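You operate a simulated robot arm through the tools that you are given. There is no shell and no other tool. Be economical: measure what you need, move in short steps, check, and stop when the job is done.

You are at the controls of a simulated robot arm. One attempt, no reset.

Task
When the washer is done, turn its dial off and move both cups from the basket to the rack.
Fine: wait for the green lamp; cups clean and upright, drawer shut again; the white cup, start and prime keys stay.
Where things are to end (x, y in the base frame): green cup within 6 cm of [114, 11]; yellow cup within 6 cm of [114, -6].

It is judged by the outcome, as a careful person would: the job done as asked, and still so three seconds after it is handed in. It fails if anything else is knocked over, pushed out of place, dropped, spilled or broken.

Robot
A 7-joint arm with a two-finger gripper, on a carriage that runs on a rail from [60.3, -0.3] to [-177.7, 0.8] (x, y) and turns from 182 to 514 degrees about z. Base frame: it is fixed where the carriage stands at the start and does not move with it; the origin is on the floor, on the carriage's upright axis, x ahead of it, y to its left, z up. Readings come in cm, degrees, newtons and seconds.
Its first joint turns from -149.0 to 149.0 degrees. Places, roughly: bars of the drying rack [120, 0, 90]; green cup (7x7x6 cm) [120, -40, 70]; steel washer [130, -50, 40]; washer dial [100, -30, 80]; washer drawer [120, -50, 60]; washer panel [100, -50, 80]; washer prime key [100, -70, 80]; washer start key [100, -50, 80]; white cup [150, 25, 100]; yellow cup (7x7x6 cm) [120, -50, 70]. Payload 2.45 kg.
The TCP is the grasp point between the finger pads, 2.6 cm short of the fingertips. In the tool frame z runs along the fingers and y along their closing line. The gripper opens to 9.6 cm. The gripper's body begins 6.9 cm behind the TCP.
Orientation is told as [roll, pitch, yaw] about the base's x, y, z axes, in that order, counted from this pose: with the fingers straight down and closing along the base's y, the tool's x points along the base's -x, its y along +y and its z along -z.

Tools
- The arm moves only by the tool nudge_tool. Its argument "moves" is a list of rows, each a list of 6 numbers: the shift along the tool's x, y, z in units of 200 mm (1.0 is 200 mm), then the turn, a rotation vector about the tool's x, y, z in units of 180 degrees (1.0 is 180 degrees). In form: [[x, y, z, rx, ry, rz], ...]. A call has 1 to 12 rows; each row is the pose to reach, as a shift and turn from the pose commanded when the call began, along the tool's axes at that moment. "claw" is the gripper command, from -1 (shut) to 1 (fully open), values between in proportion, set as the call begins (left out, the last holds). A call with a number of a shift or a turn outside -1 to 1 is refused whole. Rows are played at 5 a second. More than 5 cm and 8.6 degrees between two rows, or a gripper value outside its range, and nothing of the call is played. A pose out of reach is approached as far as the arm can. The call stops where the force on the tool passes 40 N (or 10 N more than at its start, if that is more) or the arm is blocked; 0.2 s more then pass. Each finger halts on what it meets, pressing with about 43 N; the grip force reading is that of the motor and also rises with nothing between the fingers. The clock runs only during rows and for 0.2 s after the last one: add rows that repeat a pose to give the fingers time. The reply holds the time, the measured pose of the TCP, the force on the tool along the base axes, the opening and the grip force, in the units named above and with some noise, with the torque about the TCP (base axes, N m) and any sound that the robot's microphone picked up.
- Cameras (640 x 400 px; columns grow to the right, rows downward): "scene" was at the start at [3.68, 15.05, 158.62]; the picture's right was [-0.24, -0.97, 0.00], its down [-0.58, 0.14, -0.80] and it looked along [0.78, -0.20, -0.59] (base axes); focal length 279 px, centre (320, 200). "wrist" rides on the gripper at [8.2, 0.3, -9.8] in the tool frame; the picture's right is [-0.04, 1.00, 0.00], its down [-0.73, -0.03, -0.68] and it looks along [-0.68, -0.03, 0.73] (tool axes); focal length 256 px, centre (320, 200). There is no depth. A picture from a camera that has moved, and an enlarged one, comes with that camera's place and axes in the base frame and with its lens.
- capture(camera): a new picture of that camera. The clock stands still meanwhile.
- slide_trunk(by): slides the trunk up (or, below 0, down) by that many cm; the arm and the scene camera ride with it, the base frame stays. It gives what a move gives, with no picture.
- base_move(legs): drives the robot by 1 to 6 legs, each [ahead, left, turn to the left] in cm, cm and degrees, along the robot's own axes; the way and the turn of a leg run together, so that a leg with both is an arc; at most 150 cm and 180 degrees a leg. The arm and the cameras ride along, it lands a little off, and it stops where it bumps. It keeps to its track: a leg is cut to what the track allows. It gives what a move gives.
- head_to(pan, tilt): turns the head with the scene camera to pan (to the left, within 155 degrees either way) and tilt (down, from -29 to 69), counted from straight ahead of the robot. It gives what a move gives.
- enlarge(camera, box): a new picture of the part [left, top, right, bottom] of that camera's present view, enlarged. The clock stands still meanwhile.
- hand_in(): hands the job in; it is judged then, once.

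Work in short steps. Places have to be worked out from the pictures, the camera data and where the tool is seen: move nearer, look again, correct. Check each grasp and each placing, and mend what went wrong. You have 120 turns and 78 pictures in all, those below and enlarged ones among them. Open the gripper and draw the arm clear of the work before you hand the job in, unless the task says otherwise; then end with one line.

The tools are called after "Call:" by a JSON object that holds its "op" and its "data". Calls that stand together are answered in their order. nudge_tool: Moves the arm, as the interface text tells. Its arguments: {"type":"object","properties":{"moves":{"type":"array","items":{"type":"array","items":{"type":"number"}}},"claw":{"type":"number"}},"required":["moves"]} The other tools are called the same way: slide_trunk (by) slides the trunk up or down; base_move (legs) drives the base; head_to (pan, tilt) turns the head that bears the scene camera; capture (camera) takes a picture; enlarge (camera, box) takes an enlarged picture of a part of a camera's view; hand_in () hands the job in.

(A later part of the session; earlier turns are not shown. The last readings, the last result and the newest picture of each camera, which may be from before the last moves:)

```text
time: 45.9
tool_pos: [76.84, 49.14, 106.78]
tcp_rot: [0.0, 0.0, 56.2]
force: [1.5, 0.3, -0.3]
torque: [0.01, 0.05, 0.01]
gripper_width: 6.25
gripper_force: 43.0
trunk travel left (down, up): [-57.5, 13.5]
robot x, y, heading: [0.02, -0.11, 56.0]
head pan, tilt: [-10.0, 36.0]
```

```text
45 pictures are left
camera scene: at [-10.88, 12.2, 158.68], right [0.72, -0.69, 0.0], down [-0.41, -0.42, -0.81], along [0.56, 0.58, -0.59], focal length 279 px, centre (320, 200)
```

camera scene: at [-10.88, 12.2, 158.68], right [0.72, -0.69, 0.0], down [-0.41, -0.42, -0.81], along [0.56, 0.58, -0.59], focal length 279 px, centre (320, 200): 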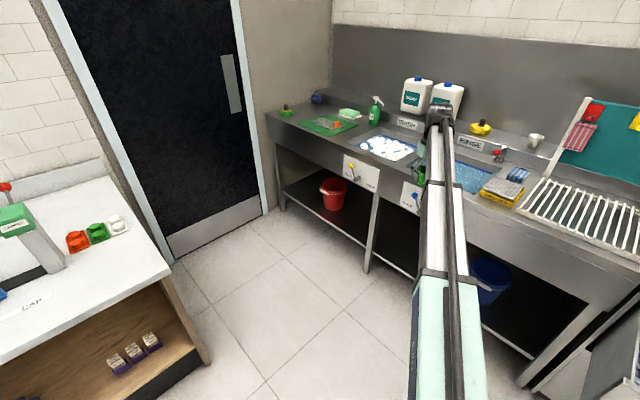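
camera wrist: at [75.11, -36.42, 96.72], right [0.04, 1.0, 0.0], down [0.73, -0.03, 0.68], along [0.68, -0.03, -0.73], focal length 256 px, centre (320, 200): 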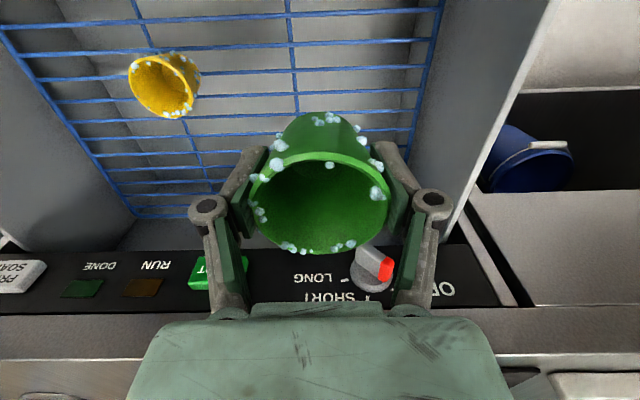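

Way ahead is clear. I drive the carriage 42 cm along +x (23.4 ahead, 34.9 to the right in its own axes).

Call:
{"op": "base_move", "data": {"legs": [[23.4, -34.9, 0]]}}

Call:
{"op": "capture", "data": {"camera": "wrist"}}

Call:
{"op": "capture", "data": {"camera": "scene"}}

```text
time: 48.5
tool_pos: [118.61, 49.05, 106.91]
tcp_rot: [0.0, 0.0, 56.5]
force: [0.0, 0.1, -0.9]
torque: [0.0, 0.0, 0.01]
gripper_width: 6.24
gripper_force: 42.9
trunk travel left (down, up): [-57.5, 13.5]
robot x, y, heading: [41.81, -0.46, 56.4]
head pan, tilt: [-10.0, 36.0]
```

```text
44 pictures are left
camera wrist: at [113.68, 42.45, 116.61], right [-0.81, 0.59, 0.0], down [0.43, 0.6, 0.68], along [0.4, 0.55, -0.73], focal length 256 px, centre (320, 200)
```

wrist: 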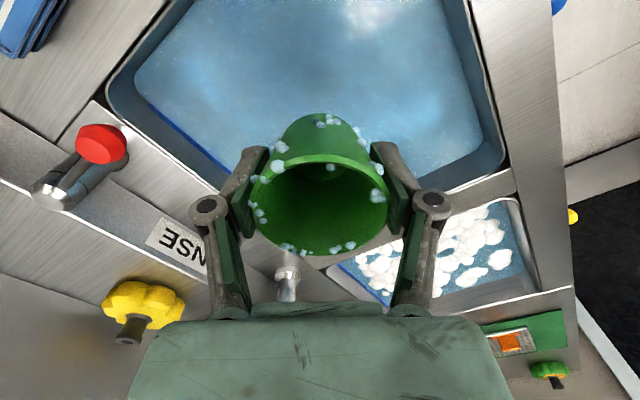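

```text
43 pictures are left
camera scene: at [30.98, 11.98, 158.68], right [0.72, -0.69, 0.0], down [-0.41, -0.43, -0.81], along [0.56, 0.59, -0.59], focal length 279 px, centre (320, 200)
```

scene: 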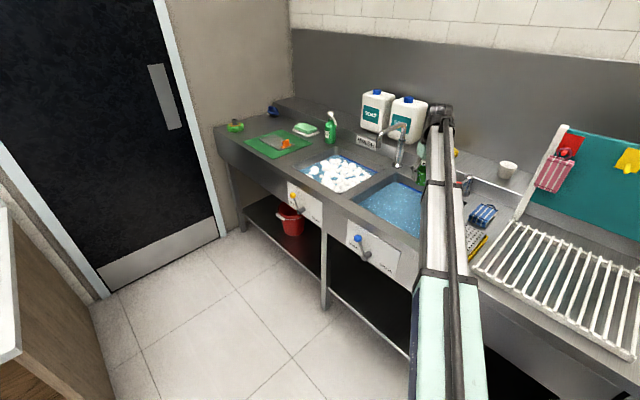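

Above the RINSE water, with room all round. I lower to z≈90 and check the water level.

Call:
{"op": "nudge_tool", "data": {"moves": [[-0.05, 0, 0.15, 0, 0, 0], [-0.1, 0, 0.3, 0, 0, 0], [-0.1, 0, 0.45, 0, 0, 0], [-0.1, 0, 0.6, 0, 0, 0], [-0.1, 0, 0.75, 0, 0, 0], [-0.1, 0, 0.85, 0, 0, 0]]}}

Call:
{"op": "capture", "data": {"camera": "wrist"}}

Call:
{"op": "enlarge", "data": {"camera": "scene", "box": [340, 90, 500, 250]}}

```text
time: 49.9
tool_pos: [119.76, 50.75, 89.69]
tcp_rot: [0.0, 0.1, 56.4]
force: [-0.7, 0.1, -0.4]
torque: [-0.01, -0.05, -0.01]
gripper_width: 6.23
gripper_force: 43.2
trunk travel left (down, up): [-57.5, 13.5]
robot x, y, heading: [41.64, -0.45, 56.3]
head pan, tilt: [-10.0, 36.0]
```

```text
42 pictures are left
camera wrist: at [114.84, 44.1, 99.5], right [-0.81, 0.59, 0.0], down [0.43, 0.6, 0.68], along [0.4, 0.55, -0.73], focal length 256 px, centre (320, 200)
```

wrist: 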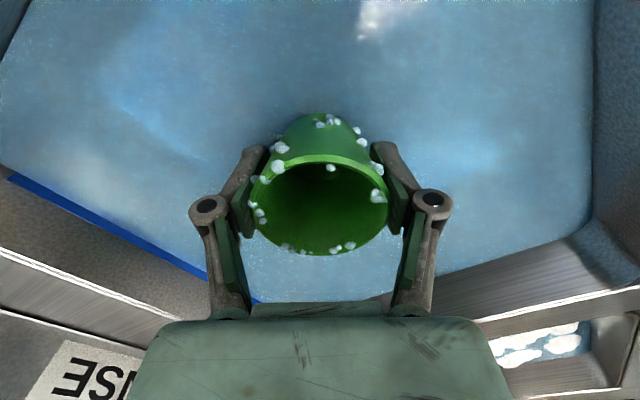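

```text
2.50 times, centred on (420, 170) of scene
camera zoom: at [30.98, 11.99, 158.69], right [0.72, -0.69, 0.0], down [-0.41, -0.43, -0.81], along [0.56, 0.59, -0.59], focal length 698 px, centre (70, 275)
```

zoom: 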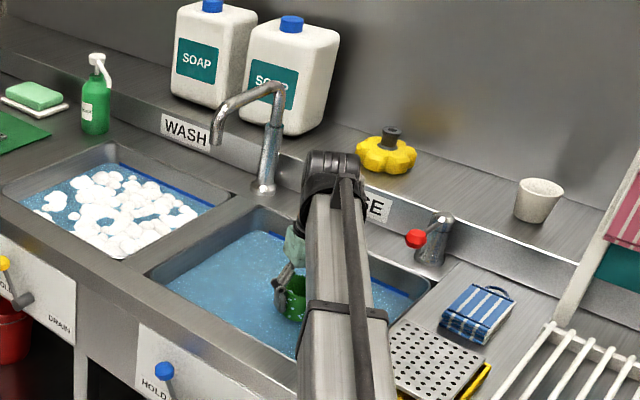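

I lower the cup another 9 cm into the water and look.

Call:
{"op": "nudge_tool", "data": {"moves": [[0, 0, 0.1, 0, 0, 0], [0, 0, 0.2, 0, 0, 0], [0, 0, 0.3, 0, 0, 0], [0, 0, 0.4, 0, 0, 0], [0, 0, 0.45, 0, 0, 0]]}}

Call:
{"op": "capture", "data": {"camera": "wrist"}}

```text
time: 51.1
tool_pos: [119.75, 50.6, 80.75]
tcp_rot: [0.0, -0.1, 56.4]
force: [0.1, 1.3, -1.0]
torque: [0.04, 0.03, 0.01]
gripper_width: 6.22
gripper_force: 43.0
trunk travel left (down, up): [-57.5, 13.5]
robot x, y, heading: [41.76, -0.14, 56.3]
head pan, tilt: [-10.0, 36.0]
```

```text
40 pictures are left
camera wrist: at [114.81, 43.96, 90.64], right [-0.81, 0.59, 0.0], down [0.43, 0.6, 0.68], along [0.4, 0.55, -0.73], focal length 256 px, centre (320, 200)
```

wrist: 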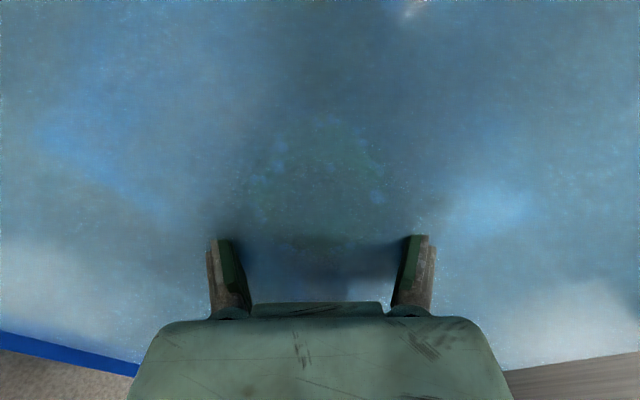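

The cup is fully under water. I swish it gently for a couple of seconds, then lift and look.

Call:
{"op": "nudge_tool", "data": {"moves": [[0, 0.08, 0, 0, 0, 0], [0, 0.12, 0, 0, 0, 0], [0, 0.04, 0, 0, 0, 0], [0, -0.06, 0, 0, 0, 0], [0, -0.12, 0, 0, 0, 0], [0, -0.04, 0, 0, 0, 0], [0, 0.08, 0, 0, 0, 0], [0, 0.12, 0, 0, 0, 0], [0, 0.04, 0, 0, 0, 0], [0, -0.06, 0, 0, 0, 0], [0, 0, 0, 0, 0, 0], [0, 0, 0, 0, 0, 0]]}}

Call:
{"op": "nudge_tool", "data": {"moves": [[0, 0, -0.1, 0, 0, 0], [0, 0, -0.2, 0, 0, 0], [0, 0, -0.3, 0, 0, 0], [0, 0, -0.4, 0, 0, 0], [0, 0, -0.5, 0, 0, 0], [0, 0, -0.55, 0, 0, 0]]}}

Call:
{"op": "capture", "data": {"camera": "wrist"}}

```text
time: 53.7
tool_pos: [119.55, 50.8, 80.82]
tcp_rot: [0.0, -0.1, 56.5]
force: [0.6, 0.6, -0.9]
torque: [0.01, -0.01, -0.01]
gripper_width: 6.22
gripper_force: 43.2
trunk travel left (down, up): [-57.5, 13.5]
robot x, y, heading: [42.04, -0.01, 56.5]
head pan, tilt: [-10.0, 36.0]
```

```text
time: 55.1
tool_pos: [119.53, 50.72, 91.71]
tcp_rot: [0.0, 0.1, 56.5]
force: [0.1, 0.9, 0.0]
torque: [0.02, 0.0, -0.01]
gripper_width: 6.21
gripper_force: 43.3
trunk travel left (down, up): [-57.5, 13.5]
robot x, y, heading: [41.77, -0.21, 56.5]
head pan, tilt: [-10.0, 36.0]
```

```text
39 pictures are left
camera wrist: at [114.75, 44.12, 101.64], right [-0.81, 0.59, 0.0], down [0.43, 0.6, 0.68], along [0.4, 0.55, -0.73], focal length 256 px, centre (320, 200)
```

wrist: 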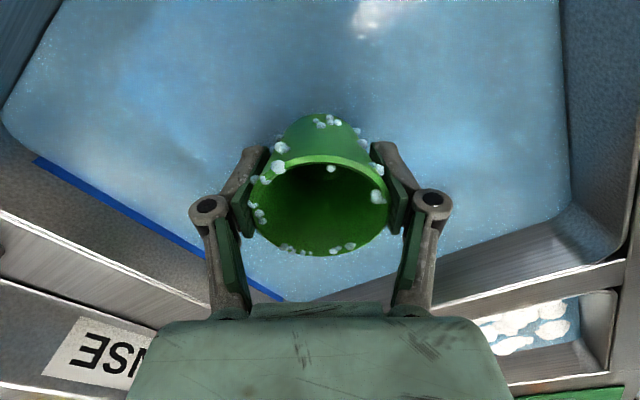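

The suds are still there after ~3 s. I go slightly deeper and soak longer, with more motion.

Call:
{"op": "nudge_tool", "data": {"moves": [[0, 0, 0.15, 0, 0, 0], [0, 0, 0.3, 0, 0, 0], [0, 0, 0.45, 0, 0, 0], [0, 0, 0.6, 0, 0, 0], [0, 0.1, 0.68, 0, 0, 0], [0, -0.1, 0.68, 0, 0, 0], [0, 0.1, 0.68, 0, 0, 0], [0, -0.1, 0.68, 0, 0, 0], [0, 0.1, 0.68, 0, 0, 0], [0, -0.1, 0.68, 0, 0, 0], [0, 0, 0.6, 0, 0, 0], [0, 0, 0.68, 0, 0, 0]]}}

Call:
{"op": "nudge_tool", "data": {"moves": [[0, 0, 0, 0, 0, 0], [0, 0, 0, 0, 0, 0], [0, 0, 0, 0, 0, 0], [0, 0, 0, 0, 0, 0], [0, 0, 0, 0, 0, 0], [0, 0, 0, 0, 0, 0], [0, 0, 0, 0, 0, 0], [0, 0, 0, 0, 0, 0], [0, 0, 0, 0, 0, 0], [0, 0, 0, 0, 0, 0], [0, 0, 0, 0, 0, 0], [0, 0, 0, 0, 0, 0]]}}

Call:
{"op": "nudge_tool", "data": {"moves": [[0, 0, -0.15, 0, 0, 0], [0, 0, -0.3, 0, 0, 0], [0, 0, -0.45, 0, 0, 0], [0, 0, -0.6, 0, 0, 0], [0, 0, -0.7, 0, 0, 0], [0, 0, -0.75, 0, 0, 0]]}}

Call:
{"op": "capture", "data": {"camera": "wrist"}}

```text
time: 57.7
tool_pos: [119.56, 50.76, 78.3]
tcp_rot: [0.0, 0.0, 56.4]
force: [0.6, -0.5, 0.0]
torque: [-0.02, -0.01, -0.01]
gripper_width: 6.21
gripper_force: 43.3
trunk travel left (down, up): [-57.5, 13.5]
robot x, y, heading: [41.94, -0.48, 56.5]
head pan, tilt: [-10.0, 36.0]
```

```text
time: 60.3
tool_pos: [119.38, 50.78, 78.11]
tcp_rot: [0.0, 0.0, 56.5]
force: [-0.1, -0.1, 0.0]
torque: [0.03, 0.0, -0.01]
gripper_width: 6.21
gripper_force: 42.5
trunk travel left (down, up): [-57.5, 13.5]
robot x, y, heading: [41.82, -0.25, 56.6]
head pan, tilt: [-10.0, 36.0]
```

```text
time: 61.7
tool_pos: [119.61, 50.84, 93.24]
tcp_rot: [0.0, 0.0, 56.4]
force: [-0.7, -0.3, -0.6]
torque: [-0.01, 0.01, -0.04]
gripper_width: 6.19
gripper_force: 43.2
trunk travel left (down, up): [-57.5, 13.5]
robot x, y, heading: [41.9, -0.26, 56.4]
head pan, tilt: [-10.0, 36.0]
```

```text
38 pictures are left
camera wrist: at [114.77, 44.16, 103.09], right [-0.81, 0.59, 0.0], down [0.43, 0.6, 0.68], along [0.4, 0.55, -0.73], focal length 256 px, centre (320, 200)
```

wrist: 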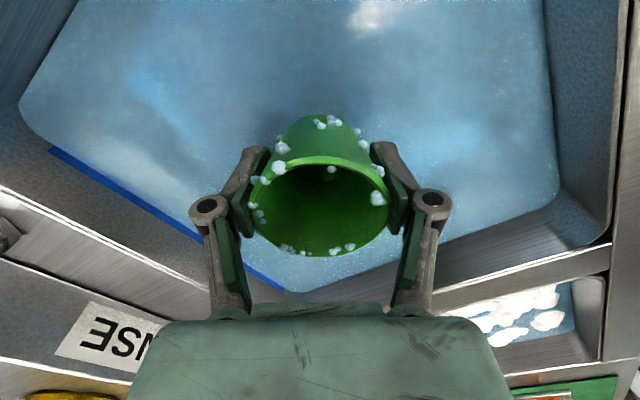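

No change. I zoom closely on the specks to judge what they are.

Call:
{"op": "enlarge", "data": {"camera": "wrist", "box": [240, 100, 400, 270]}}

Call:
{"op": "enlarge", "data": {"camera": "scene", "box": [390, 90, 520, 220]}}

```text
2.35 times, centred on (320, 185) of wrist
camera zoom: at [114.77, 44.16, 103.09], right [-0.81, 0.59, 0.0], down [0.43, 0.6, 0.68], along [0.4, 0.55, -0.73], focal length 602 px, centre (320, 235)
```

zoom: 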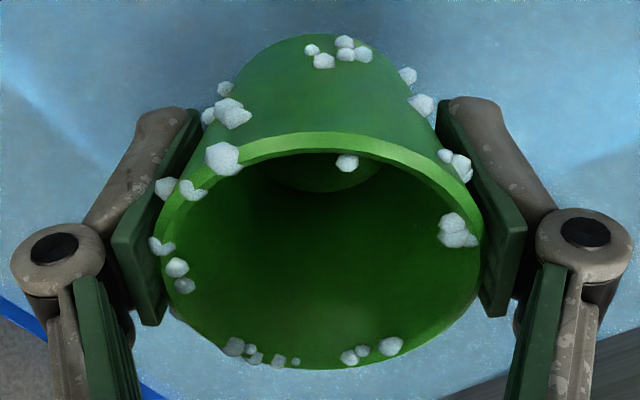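

```text
3.08 times, centred on (455, 155) of scene
camera zoom: at [30.97, 11.98, 158.68], right [0.72, -0.69, 0.0], down [-0.41, -0.43, -0.81], along [0.56, 0.59, -0.59], focal length 860 px, centre (-95, 338)
```

zoom: 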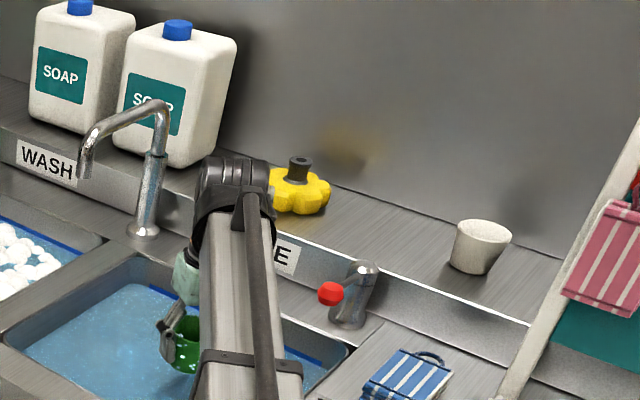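

They are clearly foam lumps. I try a much longer soak with wider strokes, watching whether they come off.

Call:
{"op": "nudge_tool", "data": {"moves": [[0, 0, 0.2, 0, 0, 0], [0, 0, 0.4, 0, 0, 0], [0, 0, 0.6, 0, 0, 0], [0, 0, 0.77, 0, 0, 0], [0, -0.15, 0.77, 0, 0, 0], [0, -0.3, 0.77, 0, 0, 0], [0, -0.1, 0.77, 0, 0, 0], [0, 0.12, 0.77, 0, 0, 0], [0, -0.1, 0.77, 0, 0, 0], [0, -0.3, 0.77, 0, 0, 0], [0, -0.1, 0.77, 0, 0, 0], [0, 0, 0.77, 0, 0, 0]]}}

Call:
{"op": "nudge_tool", "data": {"moves": [[0, -0.15, 0, 0, 0, 0], [0, -0.3, 0, 0, 0, 0], [0, -0.1, 0, 0, 0, 0], [0, 0.12, 0, 0, 0, 0], [0, -0.1, 0, 0, 0, 0], [0, -0.3, 0, 0, 0, 0], [0, -0.1, 0, 0, 0, 0], [0, 0.12, 0, 0, 0, 0], [0, -0.1, 0, 0, 0, 0], [0, -0.3, 0, 0, 0, 0], [0, -0.1, 0, 0, 0, 0], [0, 0, 0, 0, 0, 0]]}}

Call:
{"op": "nudge_tool", "data": {"moves": [[0, -0.15, 0, 0, 0, 0], [0, -0.3, 0, 0, 0, 0], [0, -0.1, 0, 0, 0, 0], [0, 0.12, 0, 0, 0, 0], [0, -0.1, 0, 0, 0, 0], [0, -0.3, 0, 0, 0, 0], [0, -0.1, 0, 0, 0, 0], [0, 0.12, 0, 0, 0, 0], [0, -0.1, 0, 0, 0, 0], [0, -0.3, 0, 0, 0, 0], [0, -0.1, 0, 0, 0, 0], [0, 0, 0, 0, 0, 0]]}}

Call:
{"op": "nudge_tool", "data": {"moves": [[0, 0, -0.15, 0, 0, 0], [0, 0, -0.3, 0, 0, 0], [0, 0, -0.45, 0, 0, 0], [0, 0, -0.6, 0, 0, 0], [0, 0, -0.7, 0, 0, 0], [0, 0, -0.77, 0, 0, 0]]}}

Call:
{"op": "enlarge", "data": {"camera": "wrist", "box": [160, 70, 480, 270]}}

```text
time: 64.3
tool_pos: [119.37, 50.85, 77.73]
tcp_rot: [0.0, 0.1, 56.5]
force: [0.2, -0.3, -0.6]
torque: [-0.01, -0.02, 0.03]
gripper_width: 6.19
gripper_force: 42.9
trunk travel left (down, up): [-57.5, 13.5]
robot x, y, heading: [41.96, -0.26, 56.0]
head pan, tilt: [-10.0, 36.0]
```

```text
time: 66.9
tool_pos: [119.43, 50.92, 77.78]
tcp_rot: [-0.1, 0.0, 56.5]
force: [0.2, 0.1, -0.6]
torque: [0.0, 0.0, -0.03]
gripper_width: 6.16
gripper_force: 42.6
trunk travel left (down, up): [-57.5, 13.5]
robot x, y, heading: [41.92, -0.15, 56.3]
head pan, tilt: [-10.0, 36.0]
```

```text
time: 69.5
tool_pos: [119.4, 50.76, 77.75]
tcp_rot: [-0.1, 0.0, 56.5]
force: [0.2, 0.5, -0.7]
torque: [0.02, 0.0, -0.04]
gripper_width: 6.19
gripper_force: 43.1
trunk travel left (down, up): [-57.5, 13.5]
robot x, y, heading: [42.06, -0.27, 56.6]
head pan, tilt: [-10.0, 36.0]
```

```text
time: 70.9
tool_pos: [119.53, 50.74, 93.25]
tcp_rot: [0.0, 0.0, 56.4]
force: [0.0, 0.8, -1.8]
torque: [0.01, 0.03, 0.03]
gripper_width: 6.21
gripper_force: 43.6
trunk travel left (down, up): [-57.5, 13.5]
robot x, y, heading: [41.82, -0.44, 56.4]
head pan, tilt: [-10.0, 36.0]
```

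```text
2.00 times, centred on (320, 170) of wrist
camera zoom: at [114.76, 44.07, 103.04], right [-0.81, 0.59, 0.0], down [0.43, 0.6, 0.68], along [0.4, 0.55, -0.73], focal length 512 px, centre (320, 260)
```

zoom: 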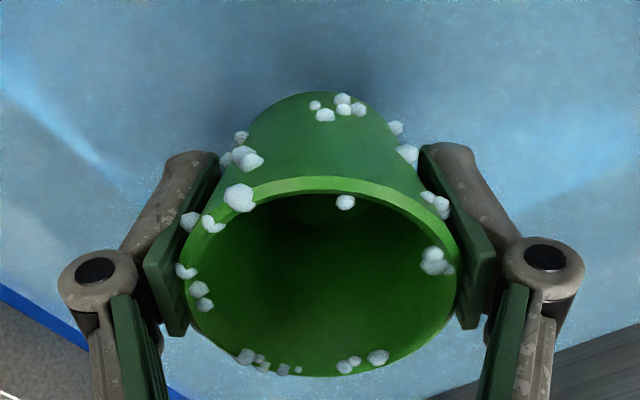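

Dipping has no visible effect on the foam. I look closely at the rinse tap, gooseneck and other labels around for how rinsing works here.

Call:
{"op": "enlarge", "data": {"camera": "scene", "box": [360, 100, 520, 260]}}

Call:
{"op": "enlarge", "data": {"camera": "scene", "box": [460, 160, 524, 200]}}

```text
2.50 times, centred on (440, 180) of scene
camera zoom: at [30.97, 11.97, 158.68], right [0.72, -0.69, 0.0], down [-0.41, -0.43, -0.81], along [0.56, 0.59, -0.59], focal length 698 px, centre (20, 250)
```

zoom: 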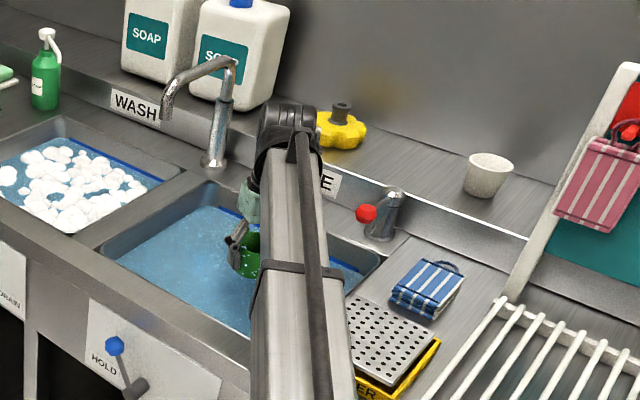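

```text
10.00 times, centred on (492, 180) of scene
camera zoom: at [30.97, 11.97, 158.68], right [0.72, -0.69, 0.0], down [-0.41, -0.43, -0.81], along [0.56, 0.59, -0.59], focal length 2794 px, centre (-1400, 400)
```

zoom: 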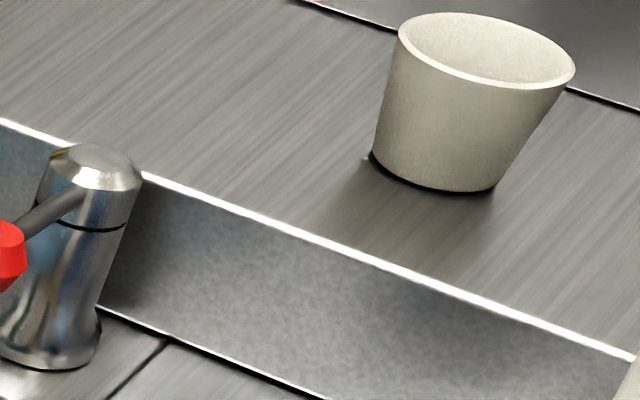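

The red lever is a tap valve; before touching that, I tip the cup over the basin to pour out whatever it holds and see if the foam goes with it.

Call:
{"op": "nudge_tool", "data": {"moves": [[0, 0, -0.1, 0, -0.046, 0], [0, 0, -0.2, 0, -0.092, 0], [0, 0, -0.3, 0, -0.138, 0], [0, 0, -0.4, 0, -0.184, 0], [0, 0, -0.5, 0, -0.23, 0], [0, 0, -0.6, 0, -0.276, 0], [0, 0, -0.65, 0, -0.322, 0], [0, 0, -0.65, 0, -0.368, 0], [0, 0, -0.65, 0, -0.414, 0], [0, 0, -0.65, 0, -0.46, 0], [0, 0, -0.65, 0, -0.506, 0], [0, 0, -0.65, 0, -0.552, 0]]}}

Call:
{"op": "capture", "data": {"camera": "wrist"}}

Call:
{"op": "enlarge", "data": {"camera": "scene", "box": [360, 80, 520, 180]}}

```text
time: 73.5
tool_pos: [119.63, 50.75, 106.28]
tcp_rot: [-179.8, -80.6, -123.8]
force: [-0.6, -0.6, -1.2]
torque: [-0.01, 0.03, -0.02]
gripper_width: 6.19
gripper_force: 42.8
trunk travel left (down, up): [-57.5, 13.5]
robot x, y, heading: [41.93, -0.52, 56.5]
head pan, tilt: [-10.0, 36.0]
```

```text
32 pictures are left
camera wrist: at [114.65, 43.87, 96.59], right [-0.84, 0.55, 0.04], down [-0.41, -0.67, 0.61], along [0.36, 0.5, 0.79], focal length 256 px, centre (320, 200)
```

wrist: 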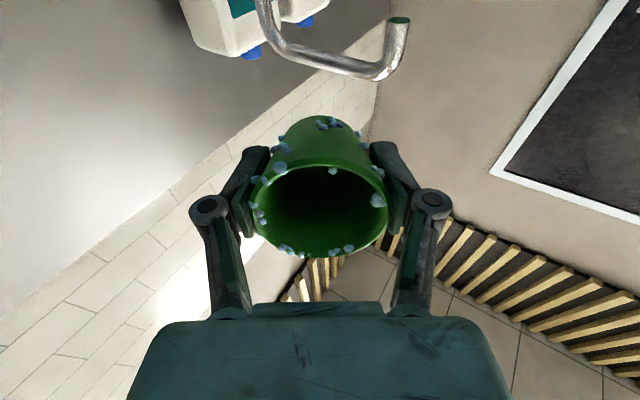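

```text
4.00 times, centred on (440, 130) of scene
camera zoom: at [30.98, 11.98, 158.69], right [0.72, -0.69, 0.0], down [-0.41, -0.43, -0.81], along [0.56, 0.59, -0.59], focal length 1118 px, centre (-160, 480)
```

zoom: 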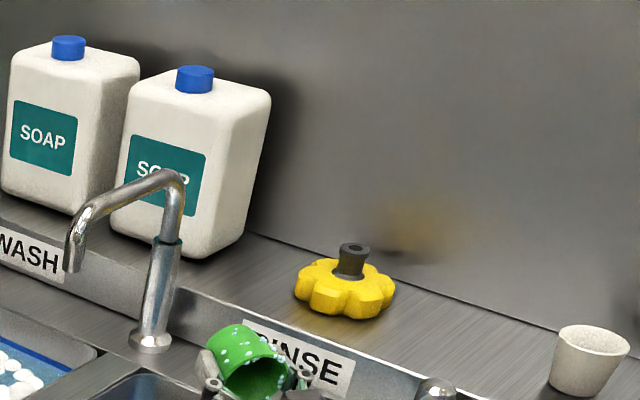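

Still unchanged. I bring it upright again, and try one more dip with the cup rocked well over under water (so air and foam can leave), before considering the tap.

Call:
{"op": "nudge_tool", "data": {"moves": [[0, 0, 0, 0, 0.046, 0], [0, 0, 0, 0, 0.092, 0], [0, 0, 0, 0, 0.138, 0], [0, 0, 0, 0, 0.184, 0], [0, 0, 0, 0, 0.23, 0], [0, 0, 0, 0, 0.276, 0], [0, 0, 0, 0, 0.322, 0], [0, 0, 0, 0, 0.368, 0], [0, 0, 0, 0, 0.414, 0], [0, 0, 0, 0, 0.46, 0], [0, 0, 0, 0, 0.506, 0], [0, 0, 0, 0, 0.552, 0]]}}

Call:
{"op": "nudge_tool", "data": {"moves": [[0, 0, 0.2, 0, 0, 0], [0, 0, 0.4, 0, 0, 0], [0, 0, 0.6, 0, 0, 0], [0, 0, 0.8, 0, 0, 0], [0, 0, 1.0, 0, 0, 0]]}}

Call:
{"op": "nudge_tool", "data": {"moves": [[0, 0, 0.2, 0, 0, 0], [0, 0, 0.4, 0, 0, 0], [0, 0, 0.45, 0.045, 0, 0], [0, 0, 0.45, 0.09, 0, 0], [0, 0, 0.45, 0.135, 0, 0], [0, 0, 0.45, 0.18, 0, 0], [0, 0, 0.45, 0.225, 0, 0], [0, 0, 0.45, 0.225, 0, 0], [0, 0, 0.45, 0.18, 0, 0], [0, 0, 0.45, 0.135, 0, 0], [0, 0, 0.45, 0.09, 0, 0], [0, 0, 0.45, 0.045, 0, 0]]}}

Call:
{"op": "nudge_tool", "data": {"moves": [[0, 0, 0, -0.045, 0, 0], [0, 0, 0, -0.09, 0, 0], [0, 0, 0, -0.135, 0, 0], [0, 0, 0, -0.18, 0, 0], [0, 0, 0, -0.225, 0, 0], [0, 0, 0, -0.225, 0, 0], [0, 0, 0, -0.18, 0, 0], [0, 0, 0, -0.135, 0, 0], [0, 0, 0, -0.09, 0, 0], [0, 0, 0, -0.045, 0, 0]]}}

```text
time: 76.1
tool_pos: [119.69, 50.62, 106.08]
tcp_rot: [0.0, 0.2, 56.4]
force: [0.0, 0.0, -0.9]
torque: [0.02, 0.0, -0.02]
gripper_width: 6.19
gripper_force: 43.3
trunk travel left (down, up): [-57.5, 13.5]
robot x, y, heading: [42.13, -0.39, 56.3]
head pan, tilt: [-10.0, 36.0]
```

```text
time: 77.3
tool_pos: [119.58, 50.61, 85.91]
tcp_rot: [0.0, 0.0, 56.4]
force: [0.6, 0.0, -0.7]
torque: [0.02, 0.0, -0.01]
gripper_width: 6.17
gripper_force: 43.0
trunk travel left (down, up): [-57.5, 13.5]
robot x, y, heading: [42.02, -0.35, 56.2]
head pan, tilt: [-10.0, 36.0]
```

```text
time: 79.9
tool_pos: [119.55, 50.82, 77.1]
tcp_rot: [-7.9, 0.1, 56.6]
force: [-0.5, 0.1, 0.6]
torque: [0.01, -0.02, 0.01]
gripper_width: 6.2
gripper_force: 42.2
trunk travel left (down, up): [-57.5, 13.5]
robot x, y, heading: [41.65, -0.45, 56.3]
head pan, tilt: [-10.0, 36.0]
```

```text
time: 82.1
tool_pos: [119.56, 50.71, 77.1]
tcp_rot: [-0.2, 0.0, 56.6]
force: [-0.3, -0.3, -0.5]
torque: [0.03, 0.0, -0.03]
gripper_width: 6.21
gripper_force: 42.6
trunk travel left (down, up): [-57.5, 13.5]
robot x, y, heading: [41.81, -0.21, 56.5]
head pan, tilt: [-10.0, 36.0]
```

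Now lift out and look.

Call:
{"op": "nudge_tool", "data": {"moves": [[0, 0, -0.2, 0, 0, 0], [0, 0, -0.4, 0, 0, 0], [0, 0, -0.6, 0, 0, 0], [0, 0, -0.8, 0, 0, 0], [0, 0, -0.95, 0, 0, 0]]}}

Call:
{"op": "capture", "data": {"camera": "wrist"}}

```text
time: 83.3
tool_pos: [119.58, 50.99, 96.17]
tcp_rot: [-0.1, -0.1, 56.4]
force: [-1.0, -0.2, -0.7]
torque: [0.03, 0.02, 0.01]
gripper_width: 6.2
gripper_force: 42.2
trunk travel left (down, up): [-57.5, 13.5]
robot x, y, heading: [42.22, -0.04, 56.1]
head pan, tilt: [-10.0, 36.0]
```

```text
30 pictures are left
camera wrist: at [114.74, 44.31, 106.02], right [-0.81, 0.59, 0.0], down [0.43, 0.6, 0.68], along [0.4, 0.55, -0.73], focal length 256 px, centre (320, 200)
```

wrist: 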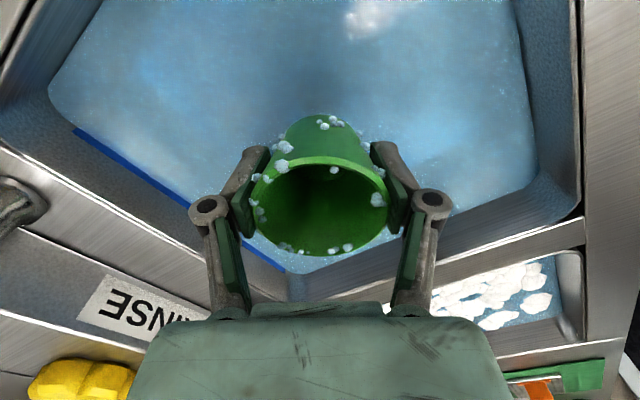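

Unchanged again. I try a long continuous soak (≈13 s) with the cup swirled about its own axis.

Call:
{"op": "nudge_tool", "data": {"moves": [[0, 0, 0.2, 0, 0, 0], [0, 0, 0.4, 0, 0, 0], [0, 0, 0.6, 0, 0, 0], [0, 0, 0.8, 0, 0, 0], [0, 0, 0.97, 0, 0, 0], [0, 0, 0.97, 0, 0, 0.045], [0, 0, 0.97, 0, 0, 0.09], [0, 0, 0.97, 0, 0, 0.135], [0, 0, 0.97, 0, 0, 0.18], [0, 0, 0.97, 0, 0, 0.225], [0, 0, 0.97, 0, 0, 0.225]]}}

Call:
{"op": "nudge_tool", "data": {"moves": [[0, 0, 0, 0, 0, -0.045], [0, 0, 0, 0, 0, -0.09], [0, 0, 0, 0, 0, -0.135], [0, 0, 0, 0, 0, -0.18], [0, 0, 0, 0, 0, -0.225], [0, 0, 0, 0, 0, -0.27], [0, 0, 0, 0, 0, -0.315], [0, 0, 0, 0, 0, -0.36], [0, 0, 0, 0, 0, -0.36], [0, 0, 0, 0, 0, -0.315], [0, 0, 0, 0, 0, -0.27], [0, 0, 0, 0, 0, -0.225]]}}

Call:
{"op": "nudge_tool", "data": {"moves": [[0, 0, -0.04, 0, 0, 0], [0, 0, -0.08, 0, 0, 0], [0, 0, -0.04, 0, 0, 0], [0, 0, 0, 0, 0, 0], [0, 0, -0.04, 0, 0, 0], [0, 0, -0.08, 0, 0, 0], [0, 0, -0.04, 0, 0, 0], [0, 0, 0, 0, 0, 0], [0, 0, 0, 0, 0, 0], [0, 0, 0, 0, 0, 0], [0, 0, 0, 0, 0, 0], [0, 0, 0, 0, 0, 0]]}}

Call:
{"op": "nudge_tool", "data": {"moves": [[0, 0, 0, 0, 0, 0], [0, 0, 0, 0, 0, 0], [0, 0, 0, 0, 0, 0], [0, 0, 0, 0, 0, 0], [0, 0, 0, 0, 0, 0], [0, 0, 0, 0, 0, 0], [0, 0, 0, 0, 0, 0], [0, 0, 0, 0, 0, 0], [0, 0, 0, 0, 0, 0], [0, 0, 0, 0, 0, 0], [0, 0, 0, 0, 0, 0], [0, 0, 0, 0, 0, 0]]}}

Call:
{"op": "nudge_tool", "data": {"moves": [[0, 0, 0, 0, 0, 0], [0, 0, 0, 0, 0, 0], [0, 0, 0, 0, 0, 0], [0, 0, 0, 0, 0, 0], [0, 0, 0, 0, 0, 0], [0, 0, 0, 0, 0, 0], [0, 0, 0, 0, 0, 0], [0, 0, 0, 0, 0, 0], [0, 0, 0, 0, 0, 0], [0, 0, 0, 0, 0, 0], [0, 0, 0, 0, 0, 0], [0, 0, 0, 0, 0, 0]]}}

Call:
{"op": "nudge_tool", "data": {"moves": [[0, 0, -0.2, 0, 0, 0], [0, 0, -0.4, 0, 0, 0], [0, 0, -0.6, 0, 0, 0], [0, 0, -0.8, 0, 0, 0], [0, 0, -0.97, 0, 0, 0]]}}

Call:
{"op": "capture", "data": {"camera": "wrist"}}

```text
time: 85.7
tool_pos: [119.5, 50.69, 76.88]
tcp_rot: [-0.1, 0.0, 15.8]
force: [1.7, 0.2, 7.3]
torque: [-0.06, -0.15, 0.0]
gripper_width: 6.2
gripper_force: 43.2
trunk travel left (down, up): [-57.5, 13.5]
robot x, y, heading: [41.79, 0.07, 56.2]
head pan, tilt: [-10.0, 36.0]
```

```text
time: 88.3
tool_pos: [119.58, 50.67, 76.84]
tcp_rot: [0.1, 0.0, 56.3]
force: [1.4, 0.8, 7.2]
torque: [0.03, -0.13, 0.02]
gripper_width: 6.19
gripper_force: 42.4
trunk travel left (down, up): [-57.5, 13.5]
robot x, y, heading: [42.03, -0.43, 56.5]
head pan, tilt: [-10.0, 36.0]
```

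```text
time: 90.9
tool_pos: [119.68, 50.66, 76.77]
tcp_rot: [0.1, 0.1, 56.4]
force: [1.4, 0.5, 4.5]
torque: [-0.01, -0.1, 0.02]
gripper_width: 6.16
gripper_force: 43.0
trunk travel left (down, up): [-57.5, 13.5]
robot x, y, heading: [41.79, -0.32, 56.5]
head pan, tilt: [-10.0, 36.0]
```

```text
time: 93.5
tool_pos: [119.69, 50.67, 76.74]
tcp_rot: [0.0, -0.1, 56.4]
force: [-0.2, -0.5, 2.8]
torque: [0.02, -0.09, 0.01]
gripper_width: 6.18
gripper_force: 43.2
trunk travel left (down, up): [-57.5, 13.5]
robot x, y, heading: [41.64, -0.27, 56.4]
head pan, tilt: [-10.0, 36.0]
```

```text
time: 96.1
tool_pos: [119.72, 50.69, 76.83]
tcp_rot: [0.1, 0.1, 56.5]
force: [0.0, 0.0, 2.0]
torque: [-0.04, -0.03, 0.02]
gripper_width: 6.13
gripper_force: 42.9
trunk travel left (down, up): [-57.5, 13.5]
robot x, y, heading: [41.62, -0.0, 56.4]
head pan, tilt: [-10.0, 36.0]
```

```text
time: 97.3
tool_pos: [119.7, 50.8, 96.42]
tcp_rot: [-0.1, 0.0, 56.4]
force: [0.5, 0.3, -0.2]
torque: [0.04, 0.02, 0.01]
gripper_width: 6.14
gripper_force: 42.5
trunk travel left (down, up): [-57.5, 13.5]
robot x, y, heading: [41.81, 0.03, 56.5]
head pan, tilt: [-10.0, 36.0]
```

```text
29 pictures are left
camera wrist: at [114.82, 44.12, 106.21], right [-0.81, 0.59, 0.0], down [0.43, 0.6, 0.68], along [0.4, 0.55, -0.73], focal length 256 px, centre (320, 200)
```

wrist: 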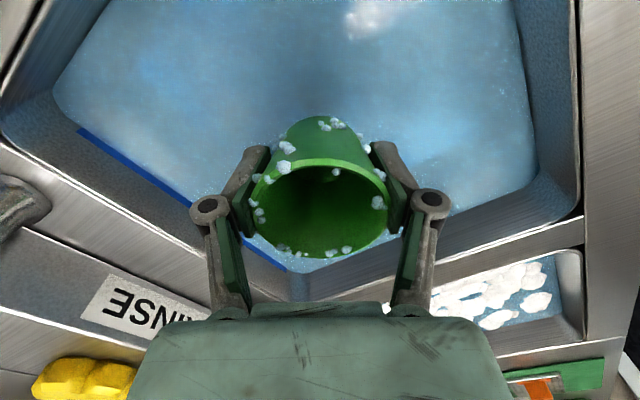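

Still foam (and the cup just touched the basin floor at z≈71, so no deeper). One more idea: a full inversion over the basin to empty it. I raise and tip it past 140°.

Call:
{"op": "nudge_tool", "data": {"moves": [[0, 0, -0.2, 0, -0.046, 0], [0, 0, -0.4, 0, -0.092, 0], [0, 0, -0.6, 0, -0.138, 0], [0, 0, -0.8, 0, -0.184, 0], [0, 0, -1.0, 0, -0.23, 0], [0, 0, -1.0, 0, -0.276, 0], [0, 0, -1.0, 0, -0.322, 0], [0, 0, -1.0, 0, -0.368, 0], [0, 0, -1.0, 0, -0.414, 0]]}}

Call:
{"op": "nudge_tool", "data": {"moves": [[0, 0, 0, 0, -0.046, 0], [0, 0, 0, 0, -0.092, 0], [0, 0, 0, 0, -0.138, 0], [0, 0, 0, 0, -0.184, 0], [0, 0, 0, 0, -0.23, 0], [0, 0, 0, 0, -0.276, 0], [0, 0, 0, 0, -0.322, 0], [0, 0, 0, 0, -0.368, 0], [0, 0, 0, 0, -0.39, 0]]}}

Call:
{"op": "capture", "data": {"camera": "wrist"}}

```text
time: 99.3
tool_pos: [119.55, 50.72, 116.23]
tcp_rot: [0.0, -74.6, 56.5]
force: [0.3, -0.8, 0.8]
torque: [0.01, 0.02, 0.02]
gripper_width: 6.13
gripper_force: 43.0
trunk travel left (down, up): [-57.5, 13.5]
robot x, y, heading: [41.81, -0.31, 56.5]
head pan, tilt: [-10.0, 36.0]
```

```text
time: 101.3
tool_pos: [119.69, 50.75, 116.15]
tcp_rot: [180.1, -35.1, -123.6]
force: [0.4, -0.3, -0.9]
torque: [-0.03, -0.01, -0.04]
gripper_width: 6.14
gripper_force: 42.5
trunk travel left (down, up): [-57.5, 13.5]
robot x, y, heading: [41.85, -0.46, 56.5]
head pan, tilt: [-10.0, 36.0]
```

```text
28 pictures are left
camera wrist: at [119.86, 51.72, 103.45], right [-0.85, 0.53, 0.02], down [-0.52, -0.84, -0.13], along [-0.05, -0.12, 0.99], focal length 256 px, centre (320, 200)
```

wrist: 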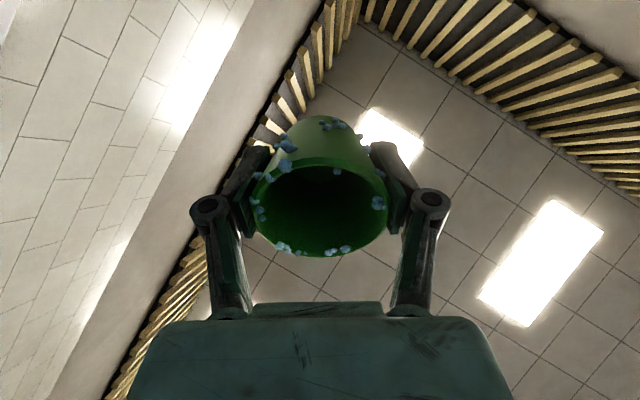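

Even inverted the white drops stay, so neither soaking nor emptying affects them: I take them as water drops left by the wash, which is what the drying rack is for. The cup is emptied; I turn it upright, retract, and swing to the rack.

Call:
{"op": "nudge_tool", "data": {"moves": [[0, 0, 0, 0, 0.046, 0], [0, 0, 0, 0, 0.092, 0], [0, 0, 0, 0, 0.138, 0], [0, 0, 0, 0, 0.184, 0], [0, 0, 0, 0, 0.23, 0], [0, 0, 0, 0, 0.276, 0], [0, 0, 0, 0, 0.322, 0], [0, 0, 0, 0, 0.368, 0], [0, 0, 0, 0, 0.402, 0]]}}

Call:
{"op": "nudge_tool", "data": {"moves": [[0, 0, 0, 0, 0.046, 0], [0, 0, 0, 0, 0.092, 0], [0, 0, 0, 0, 0.138, 0], [0, 0, 0, 0, 0.184, 0], [0, 0, 0, 0, 0.23, 0], [0, 0, 0, 0, 0.276, 0], [0, 0, 0, 0, 0.322, 0], [0, 0, 0, 0, 0.368, 0], [0, 0, 0, 0, 0.402, 0]]}}

Call:
{"op": "nudge_tool", "data": {"moves": [[0.2, 0, 0, 0, 0, 0], [0.4, 0, 0, 0, 0, 0], [0.6, 0, 0, 0, 0, 0], [0.8, 0, 0, 0, 0, 0], [1.0, 0, 0, 0, 0, 0]]}}

Call:
{"op": "base_move", "data": {"legs": [[0, 0, -25]]}}

```text
time: 103.3
tool_pos: [119.77, 50.79, 116.35]
tcp_rot: [0.1, -72.2, 56.4]
force: [-0.6, 0.2, 0.3]
torque: [0.02, -0.01, 0.0]
gripper_width: 6.11
gripper_force: 43.3
trunk travel left (down, up): [-57.5, 13.5]
robot x, y, heading: [41.84, 0.14, 56.4]
head pan, tilt: [-10.0, 36.0]
```

```text
time: 105.3
tool_pos: [119.61, 50.85, 116.19]
tcp_rot: [0.0, 0.2, 56.4]
force: [0.1, 0.8, 0.1]
torque: [0.0, 0.0, 0.0]
gripper_width: 6.15
gripper_force: 42.8
trunk travel left (down, up): [-57.5, 13.5]
robot x, y, heading: [42.21, -0.34, 56.4]
head pan, tilt: [-10.0, 36.0]
```

```text
time: 106.5
tool_pos: [108.45, 34.01, 116.1]
tcp_rot: [0.0, 0.0, 56.5]
force: [0.2, -0.5, -0.6]
torque: [-0.01, 0.01, -0.02]
gripper_width: 6.11
gripper_force: 42.9
trunk travel left (down, up): [-57.5, 13.5]
robot x, y, heading: [41.79, -0.17, 56.5]
head pan, tilt: [-10.0, 36.0]
```

```text
time: 108.2
tool_pos: [116.61, 2.33, 116.23]
tcp_rot: [-0.1, 0.1, 31.2]
force: [0.6, -0.8, -1.2]
torque: [-0.01, -0.01, 0.01]
gripper_width: 6.09
gripper_force: 42.9
trunk travel left (down, up): [-57.5, 13.5]
robot x, y, heading: [42.27, 0.1, 31.0]
head pan, tilt: [-10.0, 36.0]
```

I shift to above [114, 11] and square the tool to yaw 0, then look at the rack.

Call:
{"op": "nudge_tool", "data": {"moves": [[-0.028, 0.11, 0, 0, 0, 0.043], [-0.056, 0.22, 0, 0, 0, 0.086], [-0.084, 0.33, 0, 0, 0, 0.129], [-0.112, 0.44, 0, 0, 0, 0.172]]}}

Call:
{"op": "head_to", "data": {"pan": -20, "tilt": 36}}

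Call:
{"op": "capture", "data": {"camera": "wrist"}}

Call:
{"op": "capture", "data": {"camera": "scene"}}

```text
time: 109.2
tool_pos: [114.34, 10.94, 116.34]
tcp_rot: [0.0, 0.0, 0.1]
force: [0.0, -0.2, -0.1]
torque: [0.01, 0.0, -0.01]
gripper_width: 6.1
gripper_force: 42.9
trunk travel left (down, up): [-57.5, 13.5]
robot x, y, heading: [42.07, -0.43, 31.2]
head pan, tilt: [-10.0, 36.0]
```

```text
time: 109.9
tool_pos: [114.33, 10.96, 116.29]
tcp_rot: [0.0, 0.0, 0.3]
force: [0.2, -0.1, 0.2]
torque: [-0.04, -0.01, -0.02]
gripper_width: 6.09
gripper_force: 43.1
trunk travel left (down, up): [-57.5, 13.5]
robot x, y, heading: [41.85, -0.13, 31.3]
head pan, tilt: [-20.0, 36.0]
```

```text
27 pictures are left
camera wrist: at [106.09, 11.2, 126.12], right [0.04, 1.0, 0.0], down [0.73, -0.03, 0.68], along [0.68, -0.02, -0.73], focal length 256 px, centre (320, 200)
```

wrist: 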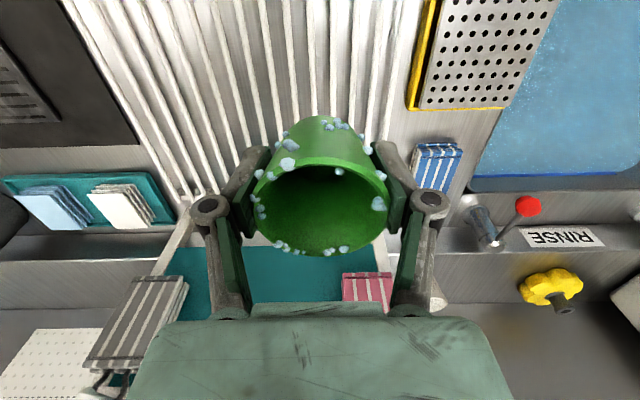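

```text
26 pictures are left
camera scene: at [37.53, 13.9, 158.68], right [0.19, -0.98, 0.0], down [-0.58, -0.11, -0.81], along [0.79, 0.16, -0.59], focal length 279 px, centre (320, 200)
```

scene: 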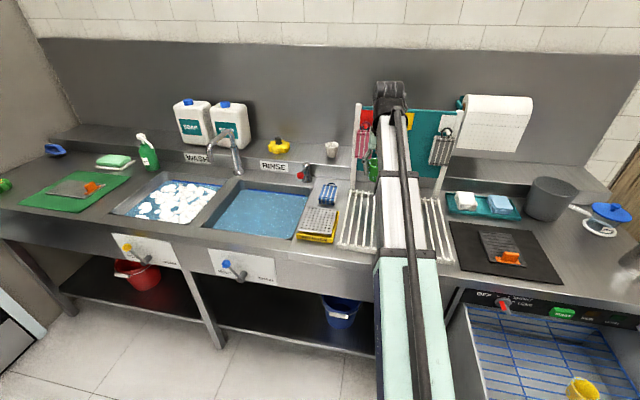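

I need the bar positions so the cup's base bridges two bars. I zoom in on the bars.

Call:
{"op": "enlarge", "data": {"camera": "wrist", "box": [60, 0, 420, 160]}}

```text
1.78 times, centred on (240, 80) of wrist
camera zoom: at [106.09, 11.2, 126.12], right [0.04, 1.0, 0.0], down [0.73, -0.03, 0.68], along [0.68, -0.02, -0.73], focal length 455 px, centre (462, 413)
```

zoom: 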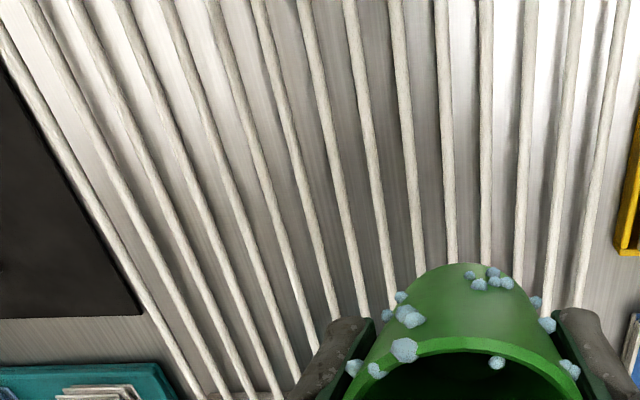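

Bars are 2.6 cm apart; two at y≈10.1 and 12.7, so I centre the cup at y=11.4 and lower toward them.

Call:
{"op": "nudge_tool", "data": {"moves": [[0, 0.022, 0.15, 0, 0, 0], [0, 0.022, 0.35, 0, 0, 0], [0, 0.022, 0.55, 0, 0, 0], [0, 0.022, 0.7, 0, 0, 0], [0, 0.022, 0.8, 0, 0, 0]]}}

Call:
{"op": "enlarge", "data": {"camera": "scene", "box": [330, 140, 442, 260]}}

Call:
{"op": "capture", "data": {"camera": "wrist"}}

```text
time: 111.1
tool_pos: [114.25, 11.35, 100.37]
tcp_rot: [0.0, 0.0, 0.2]
force: [0.7, 0.0, 0.0]
torque: [0.03, 0.01, -0.02]
gripper_width: 6.11
gripper_force: 43.1
trunk travel left (down, up): [-57.5, 13.5]
robot x, y, heading: [42.12, -0.17, 31.3]
head pan, tilt: [-20.0, 36.0]
```

```text
3.33 times, centred on (386, 200) of scene
camera zoom: at [37.53, 13.9, 158.69], right [0.19, -0.98, 0.0], down [-0.58, -0.11, -0.81], along [0.79, 0.16, -0.59], focal length 931 px, centre (100, 200)
```

zoom: 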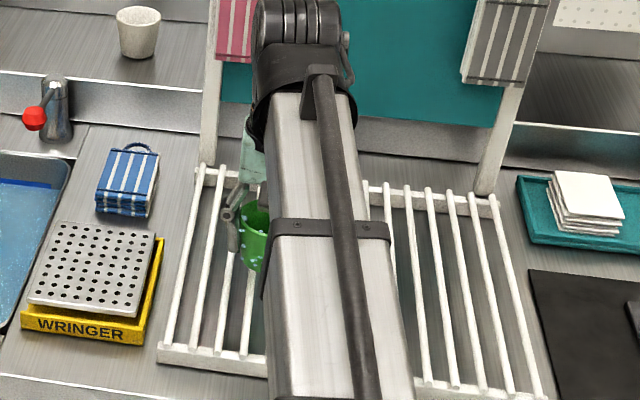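

```text
23 pictures are left
camera wrist: at [106.03, 11.64, 110.1], right [0.04, 1.0, 0.0], down [0.73, -0.03, 0.68], along [0.68, -0.03, -0.73], focal length 256 px, centre (320, 200)
```

wrist: 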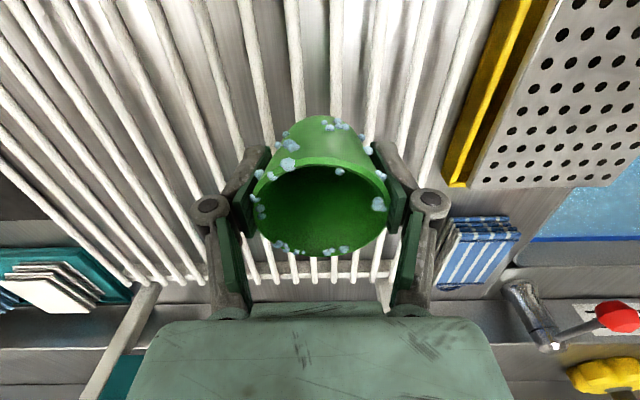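

Lowering to about 1 cm above the expected contact, then feeling for it.

Call:
{"op": "nudge_tool", "data": {"moves": [[0, 0, 0.06, 0, 0, 0], [0, 0, 0.12, 0, 0, 0], [0, 0, 0.17, 0, 0, 0], [0, 0, 0.2, 0, 0, 0]]}}

Call:
{"op": "nudge_tool", "data": {"moves": [[0, 0, 0.015, 0, 0, 0], [0, 0, 0.03, 0, 0, 0]]}}

```text
time: 112.1
tool_pos: [114.26, 11.43, 96.46]
tcp_rot: [-0.1, -0.2, 0.2]
force: [4.3, 1.1, 25.7]
torque: [0.0, -0.07, 0.05]
gripper_width: 6.03
gripper_force: 43.1
trunk travel left (down, up): [-57.5, 13.5]
robot x, y, heading: [41.73, -0.25, 31.1]
head pan, tilt: [-20.0, 36.0]
```

```text
time: 112.7
tool_pos: [113.93, 11.43, 95.75]
tcp_rot: [0.0, -0.2, 0.4]
force: [0.9, 2.0, 23.3]
torque: [0.07, 0.0, 0.1]
gripper_width: 5.8
gripper_force: 43.4
trunk travel left (down, up): [-57.5, 13.5]
robot x, y, heading: [42.15, -0.24, 31.4]
head pan, tilt: [-20.0, 36.0]
```

The cup is seated on the bars. I ease off a little, open, and look before rising.

Call:
{"op": "nudge_tool", "data": {"moves": [[0, 0, -0.015, 0, 0, 0], [0, 0, -0.015, 0, 0, 0]]}}

Call:
{"op": "nudge_tool", "data": {"moves": [[0, 0, 0, 0, 0, 0], [0, 0, 0, 0, 0, 0], [0, 0, 0, 0, 0, 0], [0, 0, 0, 0, 0, 0]], "claw": 1}}

Call:
{"op": "capture", "data": {"camera": "wrist"}}

```text
time: 113.3
tool_pos: [114.02, 11.4, 95.86]
tcp_rot: [-0.2, 0.0, 0.2]
force: [-1.0, -0.9, -0.3]
torque: [0.02, -0.02, 0.0]
gripper_width: 5.76
gripper_force: 43.0
trunk travel left (down, up): [-57.5, 13.5]
robot x, y, heading: [41.84, -0.19, 31.5]
head pan, tilt: [-20.0, 36.0]
```

```text
time: 114.3
tool_pos: [114.15, 11.44, 95.99]
tcp_rot: [0.0, 0.0, 0.2]
force: [0.2, 0.2, -0.4]
torque: [-0.01, -0.02, 0.0]
gripper_width: 9.58
gripper_force: 0.0
trunk travel left (down, up): [-57.5, 13.5]
robot x, y, heading: [41.75, 0.01, 31.0]
head pan, tilt: [-20.0, 36.0]
```

```text
22 pictures are left
camera wrist: at [105.87, 11.7, 105.78], right [0.04, 1.0, 0.0], down [0.73, -0.03, 0.68], along [0.68, -0.02, -0.73], focal length 256 px, centre (320, 200)
```

wrist: 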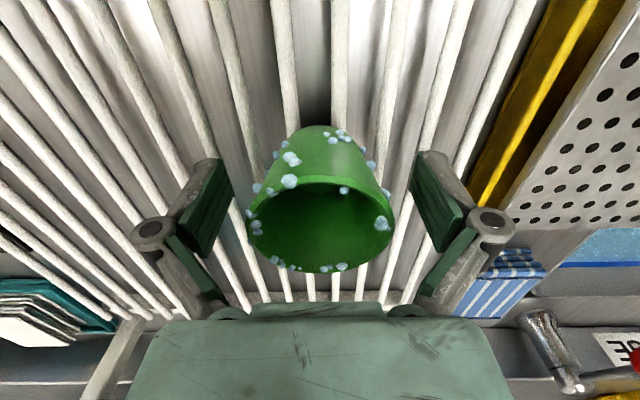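

Green stands upright on the bars at about [114, 11.4]. I rise, then turn the carriage right ~61° to bring the arm over the drawer for the yellow cup.

Call:
{"op": "nudge_tool", "data": {"moves": [[0, 0, -0.1, 0, 0, 0], [0, 0, -0.25, 0, 0, 0], [0, 0, -0.45, 0, 0, 0], [0, 0, -0.65, 0, 0, 0], [0, 0, -0.85, 0, 0, 0], [0, 0, -1.0, 0, 0, 0]]}}

Call:
{"op": "base_move", "data": {"legs": [[0, 0, -61]]}}

Call:
{"op": "nudge_tool", "data": {"moves": [[0, 0, 0, 0, 0, -0.045], [0, 0, 0, 0, 0, -0.09], [0, 0, 0, 0, 0, -0.135], [0, 0, 0, 0, 0, -0.18], [0, 0, 0, 0, 0, -0.225], [0, 0, 0, 0, 0, -0.27], [0, 0, 0, 0, 0, -0.315], [0, 0, 0, 0, 0, -0.338]]}}

Call:
{"op": "capture", "data": {"camera": "wrist"}}

```text
time: 115.7
tool_pos: [113.97, 11.37, 116.04]
tcp_rot: [0.0, 0.1, 0.2]
force: [0.2, -0.2, -0.1]
torque: [-0.01, 0.0, 0.01]
gripper_width: 9.6
gripper_force: 0.1
trunk travel left (down, up): [-57.5, 13.5]
robot x, y, heading: [41.89, -0.45, 31.1]
head pan, tilt: [-20.0, 36.0]
```

```text
time: 118.7
tool_pos: [88.78, -56.26, 116.02]
tcp_rot: [0.0, 0.1, -59.0]
force: [0.0, -0.3, -0.9]
torque: [0.03, 0.01, -0.02]
gripper_width: 9.6
gripper_force: 0.2
trunk travel left (down, up): [-57.5, 13.5]
robot x, y, heading: [41.92, -0.08, -28.1]
head pan, tilt: [-20.0, 36.0]
```

```text
time: 120.5
tool_pos: [88.73, -56.24, 116.05]
tcp_rot: [0.0, 0.0, 1.8]
force: [0.0, -0.2, -0.8]
torque: [0.03, 0.01, 0.01]
gripper_width: 9.61
gripper_force: 0.1
trunk travel left (down, up): [-57.5, 13.5]
robot x, y, heading: [41.61, -0.37, -28.0]
head pan, tilt: [-20.0, 36.0]
```

```text
21 pictures are left
camera wrist: at [80.56, -56.21, 125.9], right [0.01, 1.0, 0.0], down [0.73, 0.0, 0.68], along [0.68, 0.0, -0.73], focal length 256 px, centre (320, 200)
```

wrist: 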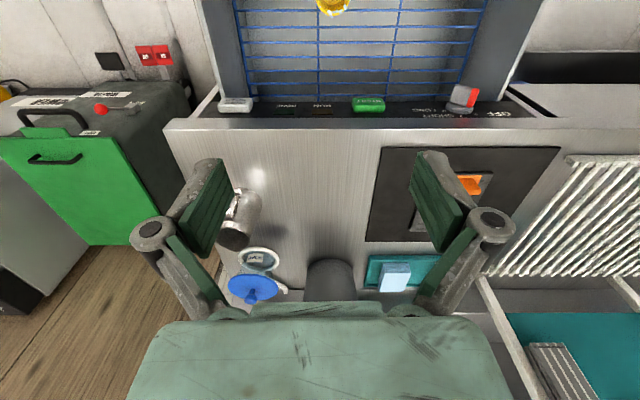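

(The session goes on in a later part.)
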